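You operate a simulated robot arm through the tools that you are given. There is no shell and no other tool. Be economical: measure what you need, move in short steps, check, and stop when the job is done.

Carry out the task below with a simulated robot arm. There is one attempt and no reset: what you move stays moved.

TASK
Load the white pad into the test filter, close it up and pump it to 3 bar.
Fine: push the plate home, lock it, shut the drain and open the feed first.
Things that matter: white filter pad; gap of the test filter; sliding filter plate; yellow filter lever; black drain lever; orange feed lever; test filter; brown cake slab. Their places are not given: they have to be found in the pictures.

It is judged by the outcome, as a careful person would: the job done as asked, and still so three seconds after it is handed in. It fails if anything else is knocked over, pushed out of place, dropped, spilled or broken.

THE ROBOT
A 6-joint arm with a two-finger parallel gripper, fixed in place. Base frame: the origin is at the foot of the arm, x ahead of it, y to its left, z up; the work surface is at about z = 0.78. Lengths are in m, angles in rad, forces in N, time in s.
With the tool pointing down near the work surface it reaches from about 0.26 to 0.68 m from the base axis. Its first joint turns from -1.152 to 1.152 rad. Payload 2.9 kg.
Tool frame: the origin (TCP) lies between the finger pads and is the grasp point; the fingertips stand 0.03 m ahead of it; z points along the fingers, y is the line along which they close. The gripper opens to 0.11 m. The fingers are 0.02 m wide and 0.01 m thick; the gripper's body (0.048 by 0.112 m) begins 0.055 m behind the TCP.
Orientation is that of the tool frame in the base frame, as a unit quaternion [w, x, y, z]. With the fingers straight down and closing along the base's y, the tool's x points along the base's -x, its y along +y and its z along -z.

THE INTERFACE
- The arm moves only by the tool servo_tool. Its argument "motion" is a list that holds one entry, the list of rows, each a list of 7 numbers: the turn, a rotation vector about the tool's x, y, z in units of 6 degrees (1.0 is 6 degrees), then the shift along the tool's x, y, z in units of 20 mm (1.0 is 20 mm), then the finger opening in m, from 0 to 0.11. In form: [[[ax, ay, az, x, y, z, gripper], ...]]. A call has 1 to 20 rows; each row shifts and turns the commanded pose from where the row before left it, along the tool's axes as they then stand. A call with a number of a shift or a turn outside -1 to 1 is refused whole. A row lasts 0.2 s, in which the tool goes at most 0.05 m and 0.15 rad; a call with a longer step from one row to the next is refused whole, and so is a gripper value outside its range. A pose out of reach is approached as far as the arm can. The call stops where the force on the tool passes 40 N (or 10 N more than at its start, if that is more) or the arm is blocked; 0.2 s more then pass. The fingers move at their own pace (about 0.108 m/s each) and stop on an object; they squeeze with about 36 N. The grip force told is the motor's: it shows also when the fingers shut on nothing. Time passes only in rows, and 0.2 s behind the last, so rows that do not move let the fingers close. It gives the time, the measured TCP pose, the force on the tool (base axes), the opening and the grip force at its end, in the units of the frame above (readings bear some noise).
- Cameras (640 x 400 px; columns grow to the right, rows downward): "scene" is fixed at [0.0839, 0.4383, 1.3931]; the picture's right is [-0.69, -0.73, 0.00], its down [-0.37, 0.35, -0.86] and it looks along [0.63, -0.59, -0.51] (base axes); focal length 327 px, centre (320, 200). "wrist" rides on the gripper at [-0.036, 0, -0.057] in the tool frame; the picture's right is [0.00, -1.00, 0.00], its down [0.97, 0.00, -0.24] and it looks along [0.24, 0.00, 0.97] (tool axes); focal length 218 px, centre (320, 200).
- snapshot(camera): a new picture of that camera. No time passes.
- locate(camera, pixels): for up to 12 pixels [column, row] of the newest picture of that camera ("zoom" is the newest enlarged one), the place [x, y, z] in the base frame of the surface seen there, good to about 0.002 m. No time passes.
- close_up(camera, box): a new picture of the part [left, top, right, bottom] of that camera's present view, enlarged. No time passes.
- finish_job(): hands the job in; it is judged then, once.

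Work in short steps. Measure before you move; look again where a grasp or a placing could have gone wrong, and mend it. You have 80 turns and 34 pictures in all, those below and enlarged ones among them. Open the gripper and draw the arm clear of the work before you hand the job in, unless the task says otherwise; then end with one line.

The tools are called after "Request:" as a command line: name --argument value ..., lists and objects as JSON in quotes. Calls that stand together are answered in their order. servo_tool: Moves the arm, as the interface text tells. Its arguments: {"type":"object","properties":{"motion":{"type":"array","items":{"type":"array","items":{"type":"array","items":{"type":"number"}}}}},"required":["motion"]} The other tools are called the same way: snapshot (camera) takes a picture; locate (camera, pixels) gives the place of the surface under pixels of a picture; close_up (camera, box) takes an enlarged picture of a part of a camera's view; finish_job () hands the job in.

At the start:

```text
time: 0.0
position: [0.461, 0.0449, 1.1674]
ee_rot: [-0.001, 0.0, 1.0, 0.0]
contact_force: [-0.4, -0.7, 0.4]
finger_gap: 0.11
finger_force: 0.1
```

scene: 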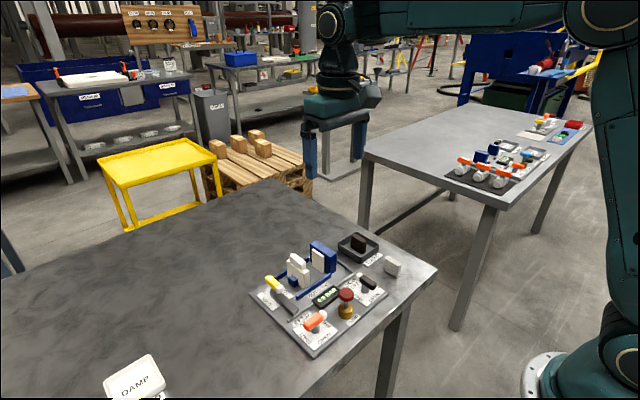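
wrist: 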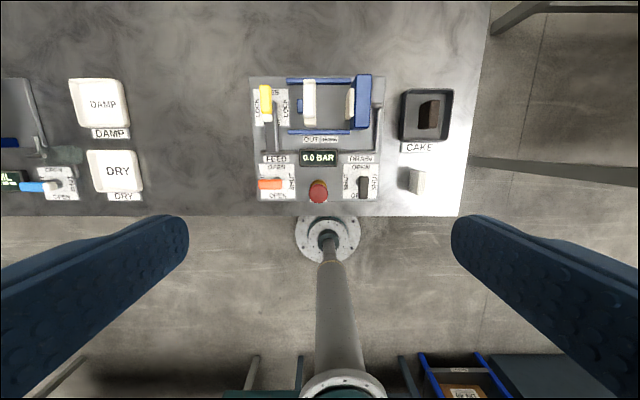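

The panel sits around wrist pixel (320,150). I'll enlarge both views to identify the parts.

Request:
close_up --camera "wrist" --box '[230, 60, 470, 220]'

Request:
close_up --camera "scene" --box '[240, 220, 420, 360]'

```text
2.50 times, centred on (350, 140) of wrist
```

zoom: 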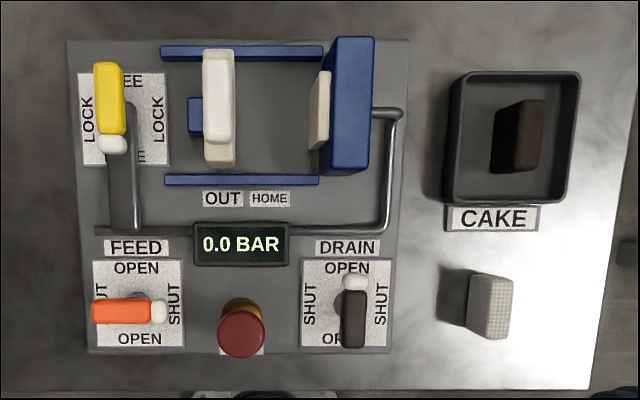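

```text
2.86 times, centred on (330, 290) of scene
```

zoom: 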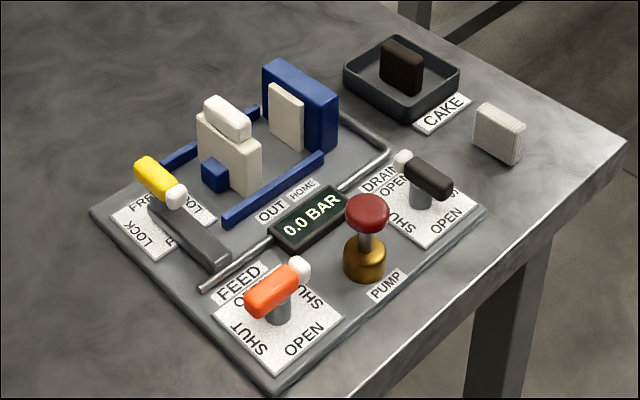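

Layout: the white pad stands at the right of the table, the plate with its handle is at OUT, and the drain lever appears to be at OPEN. I'll measure these in the newest zoom (scene) and in the wrist picture.

Request:
locate --camera "zoom" --pixels '[[488, 110], [518, 128], [497, 145], [520, 160], [475, 105], [228, 118], [228, 160], [287, 110], [268, 88], [150, 175], [176, 196], [366, 205]]'

Request:
locate --camera "zoom" --pixels '[[430, 178], [403, 160], [420, 200], [275, 285], [300, 268], [275, 310], [410, 215], [212, 172], [365, 255], [248, 108], [208, 100], [300, 65]]'

Request:
locate --camera "wrist" --pixels '[[309, 86], [309, 114], [349, 105], [363, 105], [416, 173], [426, 180], [265, 95], [267, 118], [265, 184], [285, 184], [363, 188], [363, 173]]'

```text
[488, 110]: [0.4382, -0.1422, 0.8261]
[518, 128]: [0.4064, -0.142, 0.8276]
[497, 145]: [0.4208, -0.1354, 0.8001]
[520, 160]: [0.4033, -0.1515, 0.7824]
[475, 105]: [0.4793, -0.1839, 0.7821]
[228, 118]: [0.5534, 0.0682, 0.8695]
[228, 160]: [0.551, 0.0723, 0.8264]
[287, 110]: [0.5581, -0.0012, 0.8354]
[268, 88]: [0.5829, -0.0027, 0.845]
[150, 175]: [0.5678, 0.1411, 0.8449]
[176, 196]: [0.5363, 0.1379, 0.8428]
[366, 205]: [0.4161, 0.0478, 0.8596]
```

```text
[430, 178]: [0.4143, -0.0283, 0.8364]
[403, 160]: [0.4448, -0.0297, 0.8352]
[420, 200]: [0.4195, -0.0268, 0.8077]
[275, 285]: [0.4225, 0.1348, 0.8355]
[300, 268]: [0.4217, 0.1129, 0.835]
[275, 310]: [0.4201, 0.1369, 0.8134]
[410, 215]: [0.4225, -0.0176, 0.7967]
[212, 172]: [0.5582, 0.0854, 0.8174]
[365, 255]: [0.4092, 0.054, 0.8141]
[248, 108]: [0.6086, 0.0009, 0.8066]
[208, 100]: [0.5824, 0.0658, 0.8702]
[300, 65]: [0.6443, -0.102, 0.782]
```

```text
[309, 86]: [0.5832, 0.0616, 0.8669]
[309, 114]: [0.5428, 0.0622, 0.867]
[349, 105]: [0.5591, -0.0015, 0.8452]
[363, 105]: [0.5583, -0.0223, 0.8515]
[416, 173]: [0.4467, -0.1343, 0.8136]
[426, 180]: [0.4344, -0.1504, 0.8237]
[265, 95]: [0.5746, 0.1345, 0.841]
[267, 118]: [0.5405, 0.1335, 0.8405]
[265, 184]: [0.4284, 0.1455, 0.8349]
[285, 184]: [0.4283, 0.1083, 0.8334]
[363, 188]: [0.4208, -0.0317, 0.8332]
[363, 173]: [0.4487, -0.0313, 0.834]
```

Next I move above the pad (about x 0.425, y −0.146), stopping high at z≈0.95 to look closely.

Request:
servo_tool --motion '[[[0, 0, 0, 0.16, -0.87, 0.95, 0.11], [0, 0, 0, 0.16, -0.87, 0.95, 0.11], [0, 0, 0, 0.16, -0.87, 0.95, 0.11], [0, 0, 0, 0.16, -0.87, 0.95, 0.11], [0, 0, 0, 0.16, -0.87, 0.95, 0.11], [0, 0, 0, 0.16, -0.87, 0.95, 0.11], [0, 0, 0, 0.16, -0.87, 0.95, 0.11], [0, 0, 0, 0.16, -0.87, 0.95, 0.11], [0, 0, 0, 0.16, -0.87, 0.95, 0.11], [0, 0, 0, 0.16, -0.87, 0.95, 0.11], [0, 0, 0, 0.16, -0.87, 0.95, 0.11], [0, 0, 0, 0, 0, 0, 0.11]]]'

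Request:
snapshot --camera "wrist"

```text
time: 2.6
position: [0.427, -0.1471, 0.9576]
ee_rot: [0.0, 0.0, 1.0, 0.0]
contact_force: [1.2, 0.1, -0.1]
finger_gap: 0.1101
finger_force: 0.2
```

```text
29 pictures are left
```

wrist: 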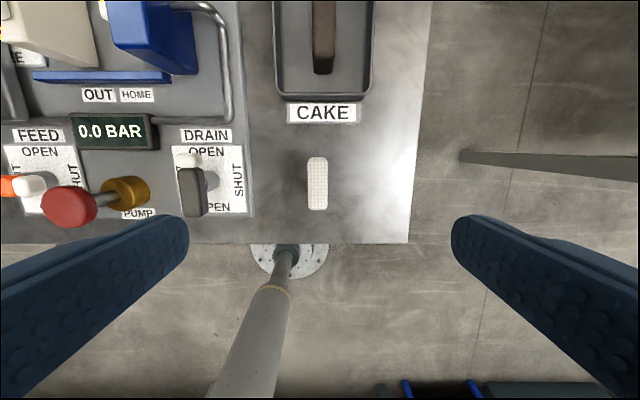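

Request:
locate --camera "wrist" --pixels '[[318, 160], [318, 184], [318, 206], [310, 184], [325, 184], [278, 95], [325, 30], [205, 200], [335, 184]]'

```text
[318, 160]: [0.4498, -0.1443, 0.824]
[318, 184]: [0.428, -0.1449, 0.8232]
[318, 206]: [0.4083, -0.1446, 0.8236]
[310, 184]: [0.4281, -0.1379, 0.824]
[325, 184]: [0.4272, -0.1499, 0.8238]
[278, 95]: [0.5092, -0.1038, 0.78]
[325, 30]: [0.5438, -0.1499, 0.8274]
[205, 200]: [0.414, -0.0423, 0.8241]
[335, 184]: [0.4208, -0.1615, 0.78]
```

Pad: x 0.406–0.451, y −0.137…−0.152, top z 0.824. Now I look at the gap from above before grasping.

Request:
servo_tool --motion '[[[0, 0, 0, -0.7, 0.95, -0.3, 0.11], [0, 0, 0, -0.7, 0.95, -0.3, 0.11], [0, 0, 0, -0.7, 0.95, -0.3, 0.11], [0, 0, 0, -0.7, 0.95, -0.3, 0.11], [0, 0, 0, -0.7, 0.95, -0.3, 0.11], [0, 0, 0, -0.7, 0.95, -0.3, 0.11], [0, 0, 0, -0.7, 0.95, -0.3, 0.11], [0, 0, 0, -0.7, 0.95, -0.3, 0.11], [0, 0, 0, -0.7, 0.95, -0.3, 0.11], [0, 0, 0, 0, 0, 0, 0.11]]]'

Request:
snapshot --camera "wrist"

```text
time: 4.8
position: [0.5508, 0.0246, 1.0108]
ee_rot: [0.0, 0.0, 1.0, 0.0]
contact_force: [-0.7, -0.3, 0.1]
finger_gap: 0.1099
finger_force: 0.1
```

```text
28 pictures are left
```

wrist: 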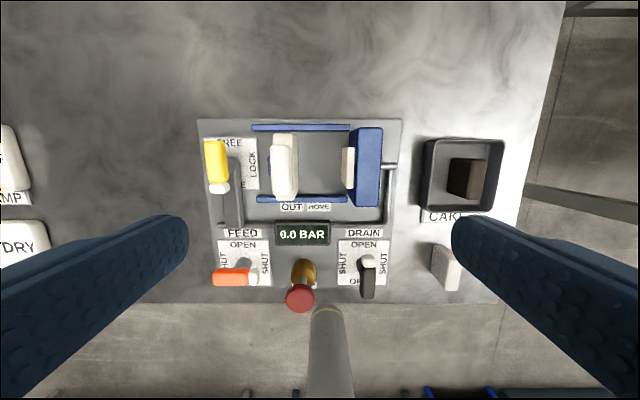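

Request:
close_up --camera "wrist" --box '[195, 110, 405, 310]'

```text
2.00 times, centred on (300, 210) of wrist
```

zoom: 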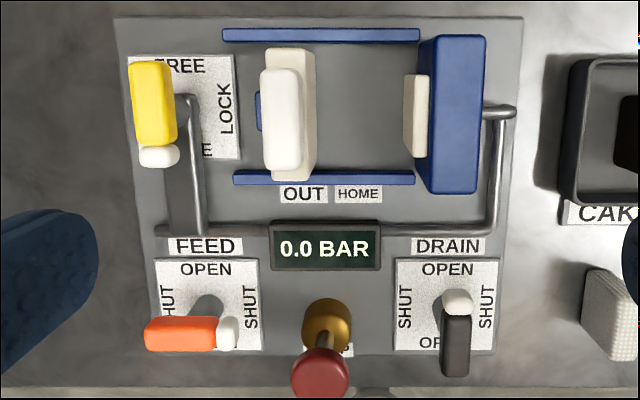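

Request:
locate --camera "zoom" --pixels '[[312, 115], [300, 50], [305, 178], [408, 115], [420, 76], [420, 155], [350, 115], [320, 39], [330, 175], [262, 115], [298, 110], [460, 110]]'

Request:
locate --camera "zoom" --pixels '[[150, 66], [152, 140], [134, 100], [170, 100], [158, 158], [188, 110], [184, 165], [148, 334], [236, 334], [185, 320], [458, 295], [455, 370]]'

```text
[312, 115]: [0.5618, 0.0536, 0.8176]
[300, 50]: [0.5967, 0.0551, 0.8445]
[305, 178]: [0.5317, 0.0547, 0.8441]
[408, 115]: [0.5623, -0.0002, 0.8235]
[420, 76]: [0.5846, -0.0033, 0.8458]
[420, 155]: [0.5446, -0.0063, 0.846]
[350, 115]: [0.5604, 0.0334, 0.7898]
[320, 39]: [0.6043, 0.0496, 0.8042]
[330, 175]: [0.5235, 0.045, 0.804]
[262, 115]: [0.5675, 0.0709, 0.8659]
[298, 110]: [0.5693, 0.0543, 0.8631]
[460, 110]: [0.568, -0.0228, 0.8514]
```

```text
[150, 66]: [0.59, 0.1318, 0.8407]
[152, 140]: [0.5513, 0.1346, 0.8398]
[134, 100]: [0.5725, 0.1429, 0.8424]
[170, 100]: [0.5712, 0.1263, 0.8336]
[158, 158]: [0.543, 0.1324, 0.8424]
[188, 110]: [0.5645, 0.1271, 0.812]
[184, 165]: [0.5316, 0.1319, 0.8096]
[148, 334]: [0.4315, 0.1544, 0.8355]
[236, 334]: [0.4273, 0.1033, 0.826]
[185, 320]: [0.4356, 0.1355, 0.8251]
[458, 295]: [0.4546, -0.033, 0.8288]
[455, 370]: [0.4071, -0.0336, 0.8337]
```

Gap: fixed face at y≈0, plate face at y≈0.0535, floor z≈0.79, centre x≈0.563. That leaves room for the pad and the fingers together. I go above the pad with the gripper at 0.06, then descend.

Request:
servo_tool --motion '[[[0, 0, 0, 0.68, -0.94, 0.445, 0.06], [0, 0, 0, 0.68, -0.94, 0.445, 0.06], [0, 0, 0, 0.68, -0.94, 0.445, 0.06], [0, 0, 0, 0.68, -0.94, 0.445, 0.06], [0, 0, 0, 0.68, -0.94, 0.445, 0.06], [0, 0, 0, 0.68, -0.94, 0.445, 0.06], [0, 0, 0, 0.68, -0.94, 0.445, 0.06], [0, 0, 0, 0.68, -0.94, 0.445, 0.06], [0, 0, 0, 0.68, -0.94, 0.445, 0.06], [0, 0, 0, 0, 0, 0.9, 0.06], [0, 0, 0, 0, 0, 0.9, 0.06], [0, 0, 0, 0, 0, 0.9, 0.06], [0, 0, 0, 0, 0, 0, 0.06]]]'

Request:
snapshot --camera "wrist"

```text
time: 7.6
position: [0.43, -0.1435, 0.8779]
ee_rot: [-0.001, 0.0, 1.0, 0.001]
contact_force: [-0.1, 0.3, -0.4]
finger_gap: 0.06
finger_force: 0.1
```

```text
26 pictures are left
```

wrist: 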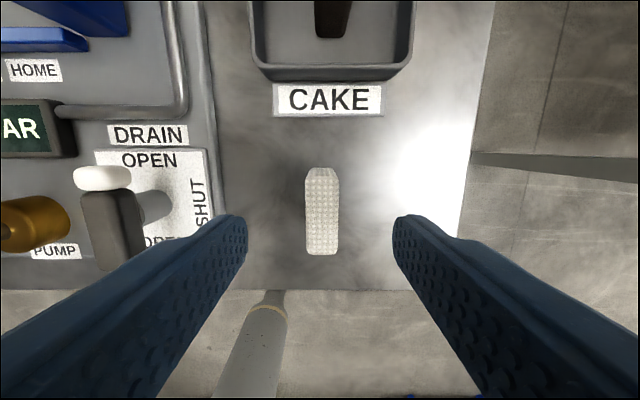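

The pad is centred between the fingers (column 321). I descend to z 0.822 and close.

Request:
servo_tool --motion '[[[0, 0, 0, 0.05, -0.03, 0.7, 0.06], [0, 0, 0, 0, 0, 0.7, 0.06], [0, 0, 0, 0, 0, 0.7, 0.06], [0, 0, 0, 0, 0, 0.7, 0.06], [0, 0, 0, 0, 0, 0, 0.06], [0, 0, 0, 0, 0, 0, 0.0], [0, 0, 0, 0, 0, 0, 0.0], [0, 0, 0, 0, 0, 0, 0.0]]]'

```text
time: 9.4
position: [0.429, -0.1451, 0.8208]
ee_rot: [0.0, -0.001, 1.0, 0.0]
contact_force: [-0.6, 0.2, 0.0]
finger_gap: 0.0167
finger_force: 35.7
```

Gripped (gap 0.0167). I lift and carry it above the gap at z≈0.93.

Request:
servo_tool --motion '[[[0, 0, 0, 0, 0, -0.9, 0.0], [0, 0, 0, 0, 0, -0.95, 0.0], [0, 0, 0, 0, 0, -0.95, 0.0], [0, 0, 0, 0, 0, -0.95, 0.0], [0, 0, 0, 0, 0, -0.95, 0.0], [0, 0, 0, 0, 0, -0.9, 0.0], [0, 0, 0, -0.744, 0.953, 0, 0.0], [0, 0, 0, -0.744, 0.953, 0, 0.0], [0, 0, 0, -0.744, 0.953, 0, 0.0], [0, 0, 0, -0.744, 0.953, 0, 0.0], [0, 0, 0, -0.744, 0.953, 0, 0.0], [0, 0, 0, -0.744, 0.953, 0, 0.0], [0, 0, 0, -0.744, 0.953, 0, 0.0], [0, 0, 0, -0.744, 0.953, 0, 0.0], [0, 0, 0, -0.744, 0.953, 0, 0.0], [0, 0, 0, 0, 0, 0, 0.0]]]'

Request:
snapshot --camera "wrist"

```text
time: 12.8
position: [0.5639, 0.027, 0.9319]
ee_rot: [0.0, 0.0, 1.0, 0.0]
contact_force: [-0.6, 0.3, 0.3]
finger_gap: 0.017
finger_force: 35.8
```

```text
25 pictures are left
```

wrist: 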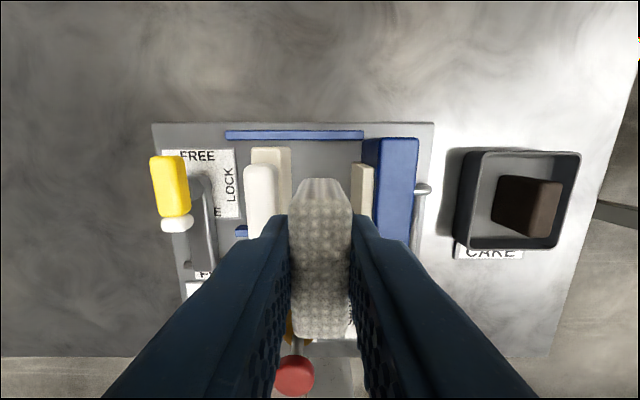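

Centred over the gap. I descend to just above the floor (TCP ≈0.833) and watch the force.

Request:
servo_tool --motion '[[[0, 0, 0, 0, 0, 0.8, 0.0], [0, 0, 0, 0, 0, 0.8, 0.0], [0, 0, 0, 0, 0, 0.8, 0.0], [0, 0, 0, 0, 0, 0.8, 0.0], [0, 0, 0, 0, 0, 0.8, 0.0], [0, 0, 0, 0, 0, 0.5, 0.0], [0, 0, 0, 0, 0, 0.3, 0.0], [0, 0, 0, 0, 0, 0.1, 0.0], [0, 0, 0, 0, 0, 0, 0.0]]]'

Request:
close_up --camera "scene" --box '[240, 220, 420, 360]'

```text
time: 14.8
position: [0.5628, 0.0265, 0.8352]
ee_rot: [0.0, 0.0, 1.0, 0.0]
contact_force: [-0.8, 0.0, 0.3]
finger_gap: 0.017
finger_force: 36.3
```

```text
2.86 times, centred on (330, 290) of scene
```

zoom: 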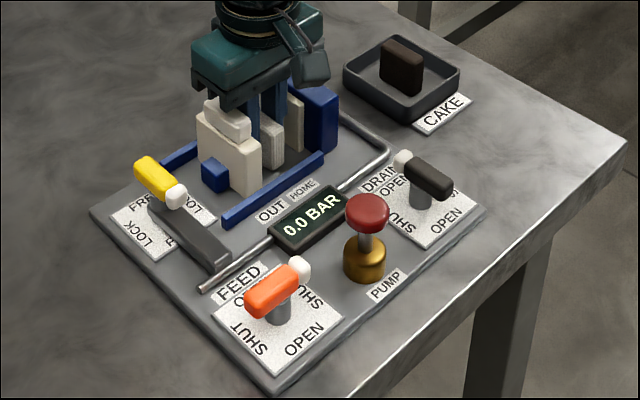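

No contact yet. I lower in 1 mm steps until the pad touches the floor.

Request:
servo_tool --motion '[[[0, 0, 0, 0, 0, 0.05, 0.0], [0, 0, 0, 0, 0, 0.05, 0.0], [0, 0, 0, 0, 0, 0.05, 0.0], [0, 0, 0, 0, 0, 0, 0.0]]]'

```text
time: 15.8
position: [0.5636, 0.025, 0.8327]
ee_rot: [0.0, 0.0, 1.0, 0.0]
contact_force: [-1.0, -0.1, 0.2]
finger_gap: 0.0167
finger_force: 35.8
```

Request:
servo_tool --motion '[[[0, 0, 0, 0, 0, 0.05, 0.0], [0, 0, 0, 0, 0, 0.05, 0.0], [0, 0, 0, 0, 0, 0, 0.0]]]'

```text
time: 16.6
position: [0.562, 0.0264, 0.8306]
ee_rot: [0.0, 0.0, 1.0, 0.001]
contact_force: [-4.2, -0.4, 11.6]
finger_gap: 0.017
finger_force: 35.8
```

Floor contact (11.6 N up). I open slightly to 0.026 and rise straight up.

Request:
servo_tool --motion '[[[0, 0, 0, 0, 0, 0, 0.02], [0, 0, 0, 0, 0, 0, 0.026], [0, 0, 0, 0, 0, 0, 0.026], [0, 0, 0, 0, 0, -0.4, 0.026], [0, 0, 0, 0, 0, -0.8, 0.026], [0, 0, 0, 0, 0, -0.9, 0.026], [0, 0, 0, 0, 0, -0.9, 0.026], [0, 0, 0, 0, 0, -0.9, 0.026], [0, 0, 0, 0, 0, -0.9, 0.026], [0, 0, 0, 0, 0, 0, 0.026]]]'

Request:
snapshot --camera "wrist"

Request:
close_up --camera "scene" --box '[240, 220, 420, 360]'

```text
time: 18.8
position: [0.5628, 0.0266, 0.9279]
ee_rot: [0.0, 0.001, 1.0, 0.0]
contact_force: [0.2, 0.0, -0.6]
finger_gap: 0.026
finger_force: 0.1
```

```text
23 pictures are left
```

wrist: 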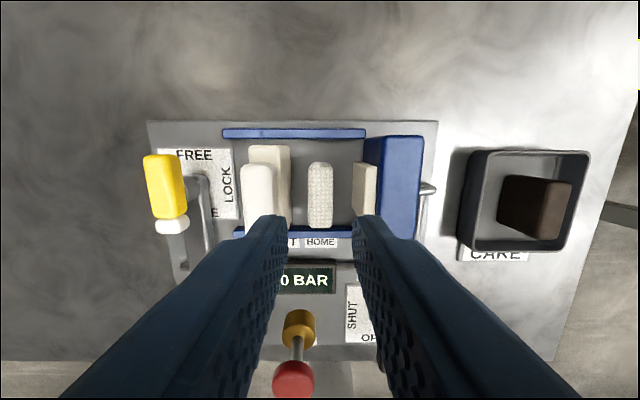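

```text
2.86 times, centred on (330, 290) of scene
```

zoom: 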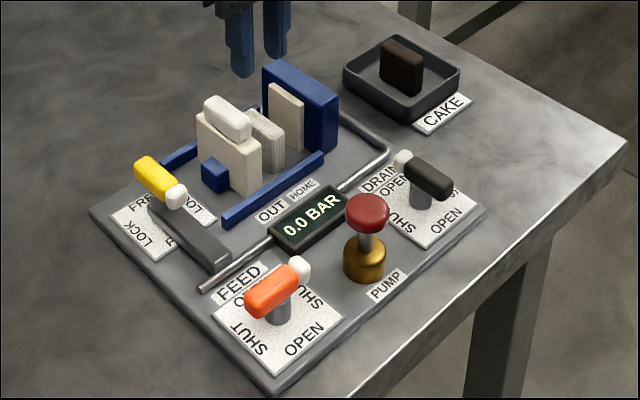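

The pad stands in the gap. Next I straddle the plate handle (y≈0.0625, x≈0.565, z 0.845–0.87) with the tips at about 0.852 and grip it.

Request:
servo_tool --motion '[[[0, 0, 0, -0.05, 0.9, 0, 0.05], [0, 0, 0, -0.05, 0.9, 0, 0.05], [0, 0, 0, 0, 0, 0.6, 0.05], [0, 0, 0, 0, 0, 0.6, 0.05], [0, 0, 0, 0, 0, 0.6, 0.05], [0, 0, 0, 0, 0, 0.45, 0.05], [0, 0, 0, 0, 0, 0, 0.05], [0, 0, 0, 0, 0, 0, 0.0], [0, 0, 0, 0, 0, 0, 0.0], [0, 0, 0, 0, 0, 0, 0.0]]]'

```text
time: 21.0
position: [0.5661, 0.0607, 0.8812]
ee_rot: [0.0, 0.002, 1.0, -0.001]
contact_force: [0.1, -12.5, -2.2]
finger_gap: 0.0177
finger_force: 44.7
```

Handle gripped (0.0177). I push toward HOME (−y) in small steps.

Request:
servo_tool --motion '[[[0, 0, 0, 0, -0.2, 0, 0.0], [0, 0, 0, 0, -0.2, 0, 0.0], [0, 0, 0, 0, -0.2, 0, 0.0], [0, 0, 0, 0, -0.2, 0, 0.0], [0, 0, 0, 0, -0.2, 0, 0.0], [0, 0, 0, 0, -0.2, 0, 0.0], [0, 0, 0, 0, -0.2, 0, 0.0], [0, 0, 0, 0, -0.2, 0, 0.0], [0, 0, 0, 0, -0.1, 0, 0.0], [0, 0, 0, 0, 0, 0, 0.0]]]'

Request:
close_up --camera "scene" --box '[240, 220, 420, 360]'

```text
time: 23.2
position: [0.5658, 0.0297, 0.8816]
ee_rot: [0.001, 0.0, 1.0, 0.0]
contact_force: [18.4, -1.5, -15.7]
finger_gap: 0.0181
finger_force: 45.3
```

```text
2.86 times, centred on (330, 290) of scene
```

zoom: 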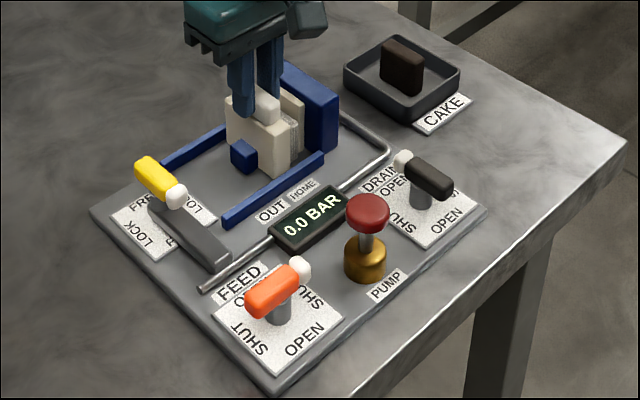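

It moved about 31 mm with no stop felt yet along y. I continue in 1–2 mm steps.

Request:
servo_tool --motion '[[[0, 0, 0, 0, -0.1, 0, 0.0], [0, 0, 0, 0, -0.1, 0, 0.0], [0, 0, 0, 0, -0.1, 0, 0.0], [0, 0, 0, 0, -0.1, 0, 0.0], [0, 0, 0, 0, 0, 0, 0.0]]]'

```text
time: 24.1
position: [0.5645, 0.0272, 0.8813]
ee_rot: [0.001, -0.004, 1.0, 0.002]
contact_force: [5.1, 5.7, -3.9]
finger_gap: 0.0176
finger_force: 45.4
stopped in row 4: the force on the tool passed its limit (the readings are from after the stop); the commanded pose is now the measured one
```

A stop was felt at y 0.0272. I look at the wrist view to see whether it's home.

Request:
servo_tool --motion '[[[0, 0, 0, 0, 0, 0, 0.04], [0, 0, 0, 0, 0, 0, 0.04], [0, 0, 0, 0, 0, -0.5, 0.05], [0, 0, 0, 0, 0, -0.9, 0.05], [0, 0, 0, 0, 0, -0.9, 0.05], [0, 0, 0, 0, 0, -0.9, 0.05], [0, 0, 0, 0, 0, 0, 0.05]]]'

Request:
close_up --camera "wrist" --box '[140, 110, 450, 300]'

```text
time: 25.7
position: [0.564, 0.0254, 0.9449]
ee_rot: [0.0, -0.006, 1.0, 0.003]
contact_force: [-0.2, -0.2, -0.1]
finger_gap: 0.05
finger_force: 0.1
```

```text
2.06 times, centred on (295, 205) of wrist
```

zoom: 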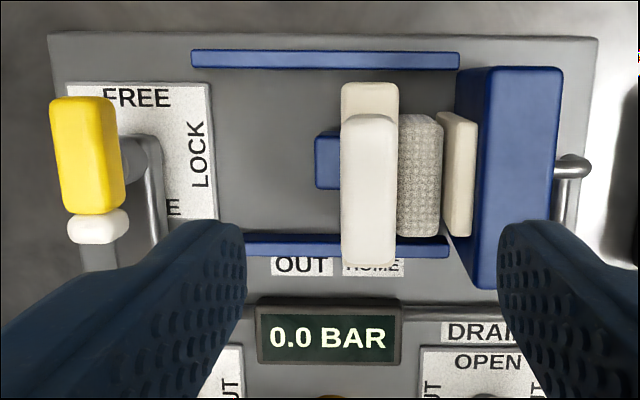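

Request:
locate --camera "zoom" --pixels '[[393, 200], [370, 120], [403, 190], [420, 160], [438, 160], [447, 160], [442, 190], [465, 160], [345, 200], [420, 120], [420, 232], [320, 160]]'

```text
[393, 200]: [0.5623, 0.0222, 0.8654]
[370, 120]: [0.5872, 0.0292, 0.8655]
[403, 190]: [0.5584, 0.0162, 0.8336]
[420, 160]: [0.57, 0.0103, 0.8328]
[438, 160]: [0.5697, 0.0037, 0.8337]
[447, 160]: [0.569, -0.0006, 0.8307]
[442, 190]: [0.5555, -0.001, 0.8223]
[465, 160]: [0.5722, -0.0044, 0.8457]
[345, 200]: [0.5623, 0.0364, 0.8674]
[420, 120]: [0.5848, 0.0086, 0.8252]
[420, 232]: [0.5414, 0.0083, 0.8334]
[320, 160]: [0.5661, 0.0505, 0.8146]
```

About 3 mm remains between the pad and the fixed face (y 0…0.0025), so the plate isn't fully home. I'll push it from behind with closed fingers, low on the handle.

Request:
servo_tool --motion '[[[0, 0, 0, 0, 0.9, 0, 0.0], [0, 0, 0, 0, 0.95, 0, 0.0], [0, 0, 0, 0, 0, 0, 0.0], [0, 0, 0, 0, 0, 0.9, 0.0], [0, 0, 0, 0, 0, 0.9, 0.0], [0, 0, 0, 0, 0, 0.9, 0.0], [0, 0, 0, 0, 0, 0.9, 0.0], [0, 0, 0, 0, 0, 0.6, 0.0], [0, 0, 0, 0, 0, 0, 0.0]]]'

```text
time: 27.7
position: [0.5648, 0.0645, 0.8611]
ee_rot: [0.002, -0.005, 1.0, 0.003]
contact_force: [-0.8, -0.2, 0.4]
finger_gap: 0.0001
finger_force: 36.1
```

Request:
servo_tool --motion '[[[0, 0, 0, 0, -0.3, 0, 0.0], [0, 0, 0, 0, -0.2, 0, 0.0], [0, 0, 0, 0, -0.1, 0, 0.0], [0, 0, 0, 0, -0.1, 0, 0.0], [0, 0, 0, 0, -0.1, 0, 0.0], [0, 0, 0, 0, -0.1, 0, 0.0], [0, 0, 0, 0, -0.1, 0, 0.0], [0, 0, 0, 0, -0.1, 0, 0.0], [0, 0, 0, 0, -0.1, 0, 0.0], [0, 0, 0, 0, -0.1, 0, 0.0], [0, 0, 0, 0, -0.1, 0, 0.0]]]'

```text
time: 29.5
position: [0.5642, 0.0505, 0.8624]
ee_rot: [0.002, -0.012, 1.0, 0.005]
contact_force: [0.1, 7.7, 0.0]
finger_gap: 0.0002
finger_force: 36.1
stopped in row 8: the force on the tool passed its limit (the readings are from after the stop); the commanded pose is now the measured one
```

Request:
servo_tool --motion '[[[0, 0, 0, 0, -0.1, 0, 0.0], [0, 0, 0, 0, -0.1, 0, 0.0], [0, 0, 0, 0, -0.1, 0, 0.0], [0, 0, 0, 0, -0.1, 0, 0.0]]]'

Request:
close_up --camera "scene" --box '[270, 235, 370, 305]'

```text
time: 30.4
position: [0.5641, 0.0525, 0.8622]
ee_rot: [0.002, -0.022, 1.0, 0.011]
contact_force: [0.5, 6.4, 0.7]
finger_gap: 0.0
finger_force: 36.4
stopped in row 4: the force on the tool passed its limit (the readings are from after the stop); the commanded pose is now the measured one
```

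```text
5.71 times, centred on (320, 270) of scene
```

zoom: 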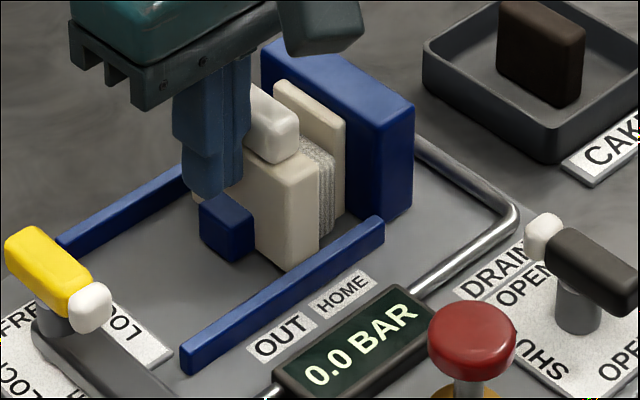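

Request:
locate --camera "zoom" --pixels '[[319, 170], [315, 220], [318, 145], [330, 180], [333, 160], [342, 130], [342, 190], [330, 100], [285, 215], [360, 180], [298, 130], [332, 205]]'

```text
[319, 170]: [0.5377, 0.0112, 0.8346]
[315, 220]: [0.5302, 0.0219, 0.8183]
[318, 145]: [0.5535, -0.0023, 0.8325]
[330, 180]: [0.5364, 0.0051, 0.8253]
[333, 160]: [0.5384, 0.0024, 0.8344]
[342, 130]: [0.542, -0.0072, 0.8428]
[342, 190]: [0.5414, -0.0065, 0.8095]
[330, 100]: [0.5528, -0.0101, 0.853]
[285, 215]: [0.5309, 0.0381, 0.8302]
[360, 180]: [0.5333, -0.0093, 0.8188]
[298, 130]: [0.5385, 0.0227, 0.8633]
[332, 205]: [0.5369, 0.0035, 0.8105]
```

The stop is firm in both pushes, so this looks like the HOME limit. I back off, correct the small rotation drift and go above the yellow lever to see its pivot.

Request:
servo_tool --motion '[[[0, 0, 0, 0, 0.5, 0, 0.0], [0.2, 0, 0.42, 0, 0, -0.9, 0.0], [0, 0, 0, 0, 0, -0.9, 0.0], [0, 0, 0, 0, 0, -0.9, 0.0], [0, 0, 0, 0, 0, -0.9, 0.0], [0, 0, 0, 0, 0, -0.9, 0.0], [0, 0, 0, 0, 0.9, -0.5, 0.05], [0, 0, 0, 0, 0.9, -0.5, 0.05], [0, 0, 0, 0, 0.9, 0, 0.05], [0, 0, 0, 0, 0.8, 0, 0.05], [0, 0, 0, 0, 0, 0, 0.05]]]'

Request:
snapshot --camera "wrist"

```text
time: 32.8
position: [0.5626, 0.1297, 0.9716]
ee_rot: [0.002, 0.002, 1.0, -0.002]
contact_force: [-0.1, -0.4, -0.3]
finger_gap: 0.0504
finger_force: 0.1
```

```text
18 pictures are left
```

wrist: 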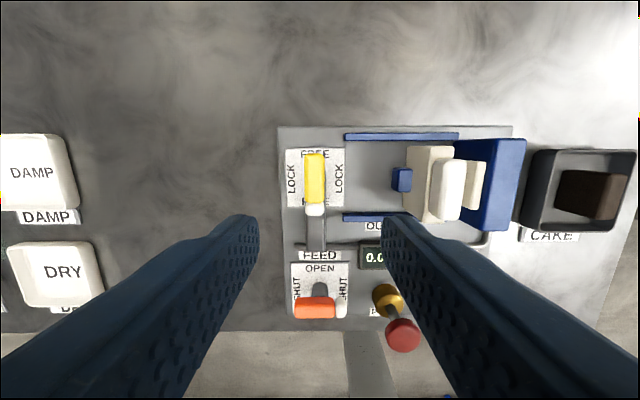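

Request:
locate --camera "wrist" --pixels '[[315, 156], [315, 178], [315, 202], [315, 212], [304, 180], [325, 180], [287, 150], [343, 207], [293, 265], [347, 316], [315, 230], [402, 180]]'

Request:
close_up --camera "wrist" --box '[270, 120, 400, 330]'

```text
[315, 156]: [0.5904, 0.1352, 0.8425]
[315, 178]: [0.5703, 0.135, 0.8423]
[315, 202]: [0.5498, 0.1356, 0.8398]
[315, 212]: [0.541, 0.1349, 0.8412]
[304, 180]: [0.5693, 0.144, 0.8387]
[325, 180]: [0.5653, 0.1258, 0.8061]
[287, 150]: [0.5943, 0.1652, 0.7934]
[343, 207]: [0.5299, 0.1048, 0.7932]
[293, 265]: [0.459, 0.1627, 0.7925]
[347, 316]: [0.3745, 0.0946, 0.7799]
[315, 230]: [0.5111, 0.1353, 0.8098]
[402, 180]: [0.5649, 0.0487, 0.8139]
```

```text
1.90 times, centred on (335, 225) of wrist
```

zoom: 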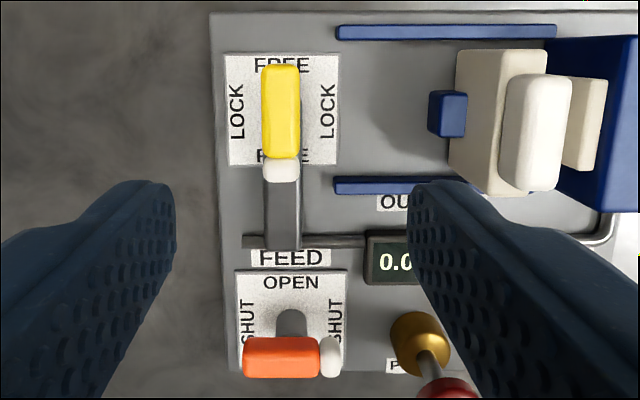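

The pivot is at the label centre, (0.562, 0.135). The dark arm under the lever points −x and should swing toward the plate (−y), i.e. counter-clockwise, which is a negative tool z turn. I descend over the pivot and grip the lever.

Request:
servo_tool --motion '[[[0, 0, 0, 0.0, 0.26, 0.9, 0.04], [0, 0, 0, 0, 0, 0.9, 0.04], [0, 0, 0, 0, 0, 0.9, 0.04], [0, 0, 0, 0, 0, 0.9, 0.04], [0, 0, 0, 0, 0, 0.9, 0.04], [0, 0, 0, 0, 0, 0.9, 0.04], [0, 0, 0, 0, 0, 0.5, 0.04], [0, 0, 0, 0, 0, 0, 0.04], [0, 0, 0, 0, 0, 0, 0.0], [0, 0, 0, 0, 0, 0, 0.0]]]'

```text
time: 35.0
position: [0.5648, 0.1353, 0.8527]
ee_rot: [0.002, 0.001, 1.0, -0.001]
contact_force: [0.4, -1.1, -2.3]
finger_gap: 0.0195
finger_force: 44.5
```

Lever gripped (0.0195). I turn 30° first and check.

Request:
servo_tool --motion '[[[0, 0, -1, 0, 0, 0, 0.0], [0, 0, -1, 0, 0, 0, 0.0], [0, 0, -1, 0, 0, 0, 0.0], [0, 0, -1, 0, 0, 0, 0.0], [0, 0, -1, 0, 0, 0, 0.0]]]'

Request:
close_up --camera "scene" --box '[240, 230, 400, 330]'

```text
time: 36.2
position: [0.5647, 0.1342, 0.8527]
ee_rot: [0.001, -0.257, 0.966, -0.002]
contact_force: [12.7, -7.1, -27.2]
finger_gap: 0.0196
finger_force: 44.8
```

```text
4.00 times, centred on (320, 280) of scene
```

zoom: 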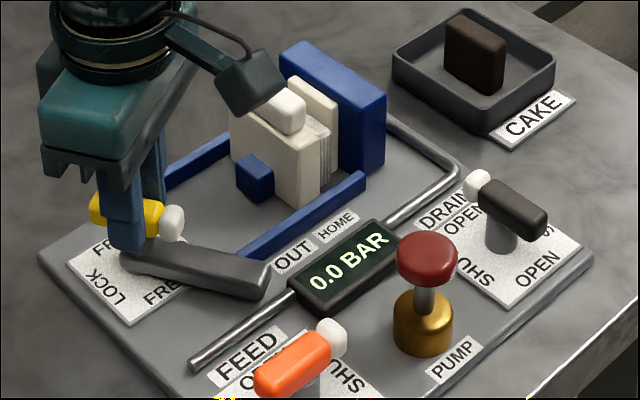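

The arm is swinging toward the plate. I continue the remaining 60°.

Request:
servo_tool --motion '[[[0, 0, -1, 0, 0, 0, 0.0], [0, 0, -1, 0, 0, 0, 0.0], [0, 0, -1, 0, 0, 0, 0.0], [0, 0, -1, 0, 0, 0, 0.0], [0, 0, -1, 0, 0, 0, 0.0], [0, 0, -1, 0, 0, 0, 0.0], [0, 0, -1, 0, 0, 0, 0.0], [0, 0, -1, 0, 0, 0, 0.0], [0, 0, -1, 0, 0, 0, 0.0], [0, 0, -1, 0, 0, 0, 0.0], [0, 0, 0, 0, 0, 0, 0.0]]]'

Request:
close_up --camera "scene" --box '[240, 230, 400, 330]'

```text
time: 38.6
position: [0.5647, 0.1345, 0.8534]
ee_rot: [0.0, -0.705, 0.709, -0.003]
contact_force: [19.1, -13.0, -30.3]
finger_gap: 0.0197
finger_force: 45.3
```

```text
4.00 times, centred on (320, 280) of scene
```

zoom: 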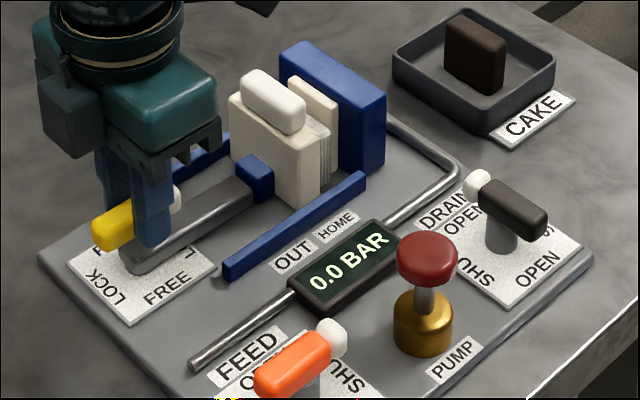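

Locked: the arm now butts against the blue block. I release, rise and rotate back to nominal.

Request:
servo_tool --motion '[[[0, 0, 0, 0, 0, 0, 0.045], [0, 0, 0, 0, 0, 0, 0.045], [0, 0, 0, 0, 0, -0.6, 0.045], [0, 0, 0, 0, 0, -0.9, 0.045], [0, 0, 0, 0, 0, -0.9, 0.045], [0, 0, 0, 0, 0, -0.9, 0.045], [0, 0, 0, 0, 0, -0.9, 0.045], [0, 0, 0, 0, 0, -0.9, 0.045]]]'

Request:
servo_tool --motion '[[[0, 0, 1, 0, 0, 0, 0.045], [0, 0, 1, 0, 0, 0, 0.045], [0, 0, 1, 0, 0, 0, 0.045], [0, 0, 1, 0, 0, 0, 0.045], [0, 0, 1, 0, 0, 0, 0.045], [0, 0, 1, 0, 0, 0, 0.045], [0, 0, 1, 0, 0, 0, 0.045], [0, 0, 1, 0, 0, 0, 0.045], [0, 0, 1, 0, 0, 0, 0.045], [0, 0, 1, 0, 0, 0, 0.045], [0, 0, 1, 0, 0, 0, 0.045], [0, 0, 1, 0, 0, 0, 0.045], [0, 0, 1, 0, 0, 0, 0.045], [0, 0, 1, 0, 0, 0, 0.045], [0, 0, 1, 0, 0, 0, 0.045], [0, 0, 0, 0, 0, 0, 0.045]]]'

Request:
servo_tool --motion '[[[0, 0, 0, 0.69, -0.92, 0, 0.045], [0, 0, 0, 0.69, -0.92, 0, 0.045], [0, 0, 0, 0.69, -0.92, 0, 0.045], [0, 0, 0, 0.69, -0.92, 0, 0.045], [0, 0, 0, 0.69, -0.92, 0, 0.045], [0, 0, 0, 0.69, -0.92, 0, 0.045], [0, 0, 0, 0.69, -0.92, 0, 0.045], [0, 0, 0, 0.69, -0.92, 0, 0.045], [0, 0, 0, 0.69, -0.92, 0, 0.045], [0, 0, 0, 0, 0, 0, 0.045]]]'

Request:
snapshot --camera "wrist"

```text
time: 40.4
position: [0.5637, 0.1362, 0.957]
ee_rot: [0.001, -0.705, 0.709, -0.002]
contact_force: [0.4, -0.3, 0.6]
finger_gap: 0.0449
finger_force: 0.0
```

```text
time: 43.8
position: [0.5635, 0.135, 0.9567]
ee_rot: [0.002, 0.002, 1.0, -0.001]
contact_force: [-0.4, -0.9, 0.4]
finger_gap: 0.0449
finger_force: 0.0
```

```text
time: 46.0
position: [0.4384, -0.0313, 0.9573]
ee_rot: [0.002, 0.002, 1.0, -0.001]
contact_force: [0.3, 0.6, -0.4]
finger_gap: 0.045
finger_force: 0.1
```

```text
14 pictures are left
```

wrist: 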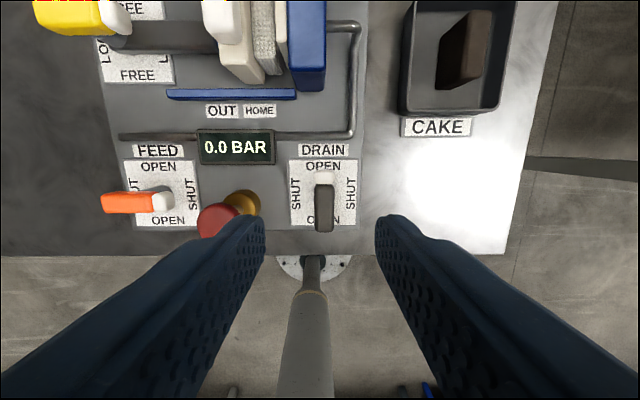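

Request:
locate --camera "wrist" --pixels '[[292, 162], [355, 162], [292, 222], [355, 222], [127, 164], [190, 164], [135, 226], [198, 224], [324, 190], [324, 228], [324, 178], [244, 200]]'

```text
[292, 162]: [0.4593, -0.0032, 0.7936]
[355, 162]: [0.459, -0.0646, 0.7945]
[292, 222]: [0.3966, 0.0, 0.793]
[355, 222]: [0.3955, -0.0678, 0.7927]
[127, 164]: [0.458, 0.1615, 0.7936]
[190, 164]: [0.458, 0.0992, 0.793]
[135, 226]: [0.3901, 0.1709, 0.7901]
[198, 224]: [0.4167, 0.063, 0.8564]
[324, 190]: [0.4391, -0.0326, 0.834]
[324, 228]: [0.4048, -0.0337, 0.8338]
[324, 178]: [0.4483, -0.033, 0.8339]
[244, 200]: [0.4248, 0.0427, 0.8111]
```

Drain pivot ≈(0.4275, −0.034), feed pivot ≈(0.4275, 0.1305), lever tops at z 0.834. I descend on the drain lever and grip it.

Request:
servo_tool --motion '[[[0, 0, 0, 0.55, -0.12, 0.5, 0.045], [0, 0, 0, 0, 0, 0.9, 0.04], [0, 0, 0, 0, 0, 0.9, 0.04], [0, 0, 0, 0, 0, 0.9, 0.04], [0, 0, 0, 0, 0, 0.9, 0.04], [0, 0, 0, 0, 0, 0.9, 0.04], [0, 0, 0, 0, 0, 0.6, 0.04], [0, 0, 0, 0, 0, 0, 0.04], [0, 0, 0, 0, 0, 0, 0.0], [0, 0, 0, 0, 0, 0, 0.0]]]'

Request:
servo_tool --motion '[[[0, 0, -1, 0, 0, 0, 0.0], [0, 0, -1, 0, 0, 0, 0.0], [0, 0, -1, 0, 0, 0, 0.0], [0, 0, 0, 0, 0, 0, 0.0]]]'

```text
time: 48.2
position: [0.4296, -0.0355, 0.8441]
ee_rot: [0.002, 0.004, 1.0, -0.004]
contact_force: [0.1, -17.8, -5.5]
finger_gap: 0.0194
finger_force: 44.4
```

```text
time: 49.2
position: [0.4282, -0.0342, 0.8441]
ee_rot: [-0.001, -0.152, 0.988, -0.004]
contact_force: [-9.7, -23.8, 4.0]
finger_gap: 0.024
finger_force: 45.1
```

The gap grew to 0.024, so the lever is not following this way (it's against a stop). I turn back and go clockwise instead.

Request:
servo_tool --motion '[[[0, 0, 1, 0, 0, 0, 0.0], [0, 0, 1, 0, 0, 0, 0.0], [0, 0, 1, 0, 0, 0, 0.0], [0, 0, 0, 0, 0, 0, 0.0], [0, 0, 1, 0, 0, 0, 0.0], [0, 0, 1, 0, 0, 0, 0.0], [0, 0, 1, 0, 0, 0, 0.0], [0, 0, 1, 0, 0, 0, 0.0], [0, 0, 0, 0, 0, 0, 0.0]]]'

Request:
close_up --camera "scene" --box '[280, 240, 420, 330]'

```text
time: 51.2
position: [0.4294, -0.0349, 0.8446]
ee_rot: [0.002, 0.212, 0.977, -0.004]
contact_force: [11.5, -23.7, -25.6]
finger_gap: 0.0198
finger_force: 44.9
```

```text
4.44 times, centred on (350, 285) of scene
```

zoom: 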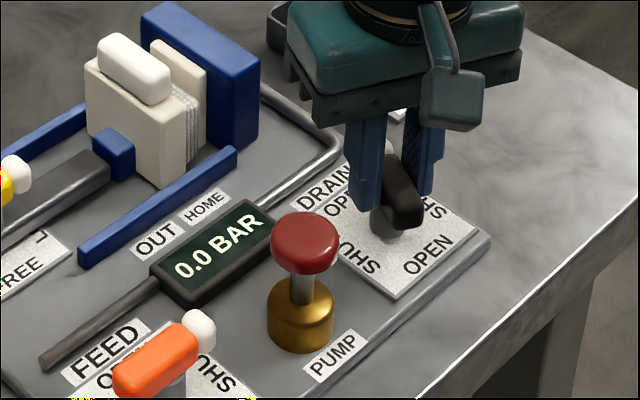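

The lever follows clockwise. I continue to 90°.

Request:
servo_tool --motion '[[[0, 0, 1, 0, 0, 0, 0.0], [0, 0, 1, 0, 0, 0, 0.0], [0, 0, 1, 0, 0, 0, 0.0], [0, 0, 1, 0, 0, 0, 0.0], [0, 0, 1, 0, 0, 0, 0.0], [0, 0, 1, 0, 0, 0, 0.0], [0, 0, 1, 0, 0, 0, 0.0], [0, 0, 1, 0, 0, 0, 0.0], [0, 0, 1, 0, 0, 0, 0.0], [0, 0, 1, 0, 0, 0, 0.0], [0, 0, 1, 0, 0, 0, 0.0], [0, 0, 0, 0, 0, 0, 0.0]]]'

```text
time: 53.8
position: [0.4275, -0.0353, 0.8443]
ee_rot: [0.004, 0.71, 0.704, -0.002]
contact_force: [-7.3, -17.7, 23.9]
finger_gap: 0.0195
finger_force: 45.0
```

Drain turned 90° and the grip stayed square. I release, rise, travel to the feed lever (tool x is now base +y) and look.

Request:
servo_tool --motion '[[[0, 0, 0, 0, 0, 0, 0.045], [0, 0, 0, 0, 0, 0, 0.045], [0, 0, 0, 0, 0, -0.6, 0.045], [0, 0, 0, 0, 0, -0.9, 0.045], [0, 0, 0, 0, 0, -0.9, 0.045], [0, 0, 0, 0, 0, -0.9, 0.045], [0, 0, 0, 0, 0, -0.9, 0.045], [0, 0, 0, 0.92, 0, 0, 0.045], [0, 0, 0, 0.92, 0, 0, 0.045], [0, 0, 0, 0.92, 0, 0, 0.045], [0, 0, 0, 0.92, 0, 0, 0.045], [0, 0, 0, 0.92, 0, 0, 0.045], [0, 0, 0, 0.92, 0, 0, 0.045], [0, 0, 0, 0.92, 0, 0, 0.045], [0, 0, 0, 0.92, 0, 0, 0.045], [0, 0, 0, 0.92, 0, 0, 0.045], [0, 0, 0, 0, 0, 0, 0.045]]]'

Request:
snapshot --camera "wrist"

```text
time: 57.4
position: [0.4289, 0.1329, 0.928]
ee_rot: [0.003, 0.709, 0.705, 0.001]
contact_force: [0.2, -0.1, 0.0]
finger_gap: 0.0453
finger_force: 0.1
```

```text
12 pictures are left
```

wrist: 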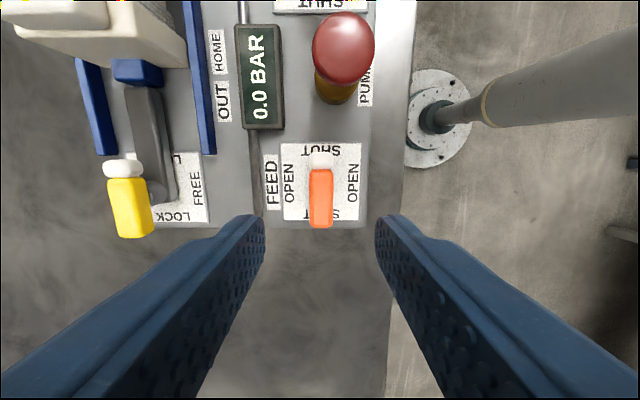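

Aligned over the feed lever. I descend, grip and try the turn toward nominal (negative tool z), mirroring the drain lever.

Request:
servo_tool --motion '[[[0, 0, 0, -0.1, 0, 0.8, 0.045], [0, 0, 0, 0, 0, 0.9, 0.04], [0, 0, 0, 0, 0, 0.9, 0.04], [0, 0, 0, 0, 0, 0.9, 0.04], [0, 0, 0, 0, 0, 0.7, 0.04], [0, 0, 0, 0, 0, 0, 0.04], [0, 0, 0, 0, 0, 0, 0.0], [0, 0, 0, 0, 0, 0, 0.0], [0, 0, -1, 0, 0, 0, 0.0], [0, 0, -1, 0, 0, 0, 0.0], [0, 0, -1, 0, 0, 0, 0.0], [0, 0, 0, 0, 0, 0, 0.0]]]'

```text
time: 60.0
position: [0.4279, 0.1307, 0.843]
ee_rot: [0.001, 0.588, 0.809, 0.001]
contact_force: [-10.1, 4.5, -6.9]
finger_gap: 0.0198
finger_force: 45.4
```

Gap 0.0198, so the lever follows. I finish the 90°.

Request:
servo_tool --motion '[[[0, 0, -1, 0, 0, 0, 0.0], [0, 0, -1, 0, 0, 0, 0.0], [0, 0, -1, 0, 0, 0, 0.0], [0, 0, -1, 0, 0, 0, 0.0], [0, 0, -1, 0, 0, 0, 0.0], [0, 0, -1, 0, 0, 0, 0.0], [0, 0, -1, 0, 0, 0, 0.0], [0, 0, -1, 0, 0, 0, 0.0], [0, 0, -1, 0, 0, 0, 0.0], [0, 0, -1, 0, 0, 0, 0.0], [0, 0, -1, 0, 0, 0, 0.0], [0, 0, -1, 0, 0, 0, 0.0], [0, 0, 0, 0, 0, 0, 0.0]]]'

Request:
servo_tool --motion '[[[0, 0, 0, 0, 0, 0, 0.045], [0, 0, 0, 0, 0, 0, 0.045], [0, 0, 0, 0, 0, -0.6, 0.045], [0, 0, 0, 0, 0, -0.9, 0.045], [0, 0, 0, 0, 0, -0.9, 0.045], [0, 0, 0, 0, 0, -0.9, 0.045], [0, 0, 0, 0, 0, -0.9, 0.045], [0, 0, 0, 0, 0, -0.9, 0.045], [0, 0, 0, 0.1, -0.8, 0, 0.0], [0, 0, 0, 0.1, -0.8, 0, 0.0], [0, 0, 0, 0.1, -0.8, 0, 0.0], [0, 0, 0, 0.1, -0.8, 0, 0.0], [0, 0, 0, 0.1, -0.8, 0, 0.0], [0, 0, 0, 0, 0, 0, 0.0]]]'

Request:
snapshot --camera "wrist"

```text
time: 62.8
position: [0.4276, 0.1306, 0.8436]
ee_rot: [-0.001, 0.001, 1.0, -0.003]
contact_force: [-19.3, -1.5, -14.4]
finger_gap: 0.0194
finger_force: 45.4
```

```text
time: 65.8
position: [0.4197, 0.0514, 0.9466]
ee_rot: [0.002, 0.001, 1.0, -0.002]
contact_force: [0.0, -1.3, -0.3]
finger_gap: 0.0
finger_force: 35.5
```

```text
11 pictures are left
```

wrist: 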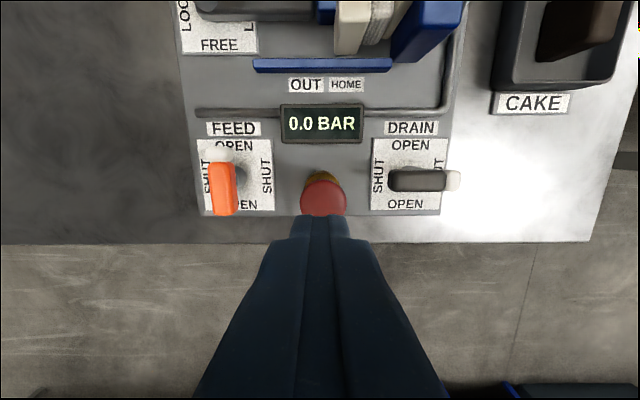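

Feed now reads OPEN and drain SHUT. I locate the pump knob.

Request:
locate --camera "wrist" --pixels '[[324, 185], [324, 198], [324, 211], [304, 198], [344, 198], [310, 174]]'

```text
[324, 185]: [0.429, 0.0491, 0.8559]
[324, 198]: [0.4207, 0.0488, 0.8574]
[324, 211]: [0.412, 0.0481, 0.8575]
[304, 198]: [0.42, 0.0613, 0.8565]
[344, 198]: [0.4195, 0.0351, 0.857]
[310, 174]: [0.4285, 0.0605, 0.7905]
```

Knob centre (0.420, 0.0485), top ≈0.859. I come down to just above it, then press in small steps.

Request:
servo_tool --motion '[[[0, 0, 0, 0, -0.14, 0.8, 0.0], [0, 0, 0, 0, 0, 0.9, 0.0], [0, 0, 0, 0, 0, 0.9, 0.0], [0, 0, 0, 0, 0, 0.15, 0.0], [0, 0, 0, 0, 0, 0.15, 0.0], [0, 0, 0, 0, 0, 0.15, 0.0], [0, 0, 0, 0, 0, 0.15, 0.0], [0, 0, 0, 0, 0, 0.15, 0.0], [0, 0, 0, 0, 0, 0.15, 0.0], [0, 0, 0, 0, 0, 0.15, 0.0], [0, 0, 0, 0, 0, 0.15, 0.0]]]'

Request:
close_up --camera "scene" --box '[280, 240, 420, 330]'

```text
time: 68.2
position: [0.4186, 0.0488, 0.8696]
ee_rot: [0.003, 0.002, 1.0, -0.001]
contact_force: [1.5, -1.2, 5.5]
finger_gap: 0.0001
finger_force: 36.0
```

```text
4.44 times, centred on (350, 285) of scene
```

zoom: 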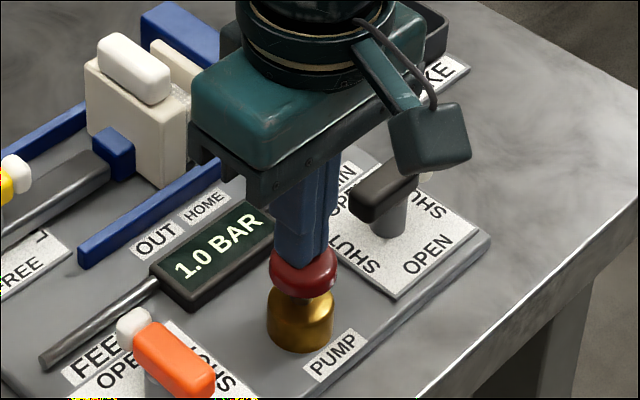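

One stroke gave 1.0 bar. I rise, let the spring return, and make a second stroke of the same depth.

Request:
servo_tool --motion '[[[0, 0, 0, 0, 0, -0.8, 0.0], [0, 0, 0, 0, 0, -0.5, 0.0], [0, 0, 0, 0, 0, 0, 0.0], [0, 0, 0, 0, 0, 0, 0.0], [0, 0, 0, 0, 0, 0.3, 0.0], [0, 0, 0, 0, 0, 0.2, 0.0], [0, 0, 0, 0, 0, 0.2, 0.0], [0, 0, 0, 0, 0, 0.2, 0.0], [0, 0, 0, 0, 0, 0.2, 0.0], [0, 0, 0, 0, 0, 0.2, 0.0], [0, 0, 0, 0, 0, 0, 0.0]]]'

Request:
close_up --camera "scene" --box '[280, 240, 420, 330]'

```text
time: 70.6
position: [0.4171, 0.0482, 0.87]
ee_rot: [0.002, 0.002, 1.0, -0.001]
contact_force: [0.7, 2.4, 6.6]
finger_gap: 0.0
finger_force: 36.1
```

```text
4.44 times, centred on (350, 285) of scene
```

zoom: 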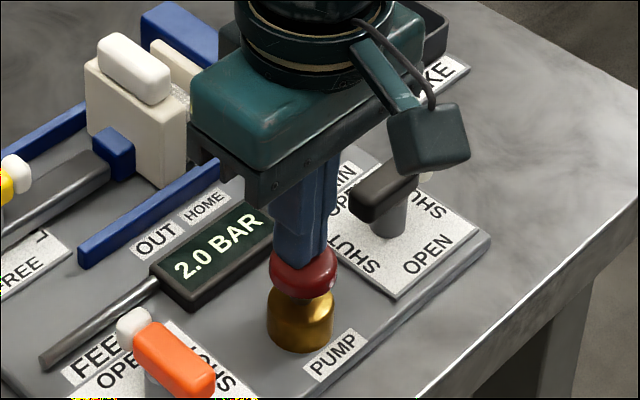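

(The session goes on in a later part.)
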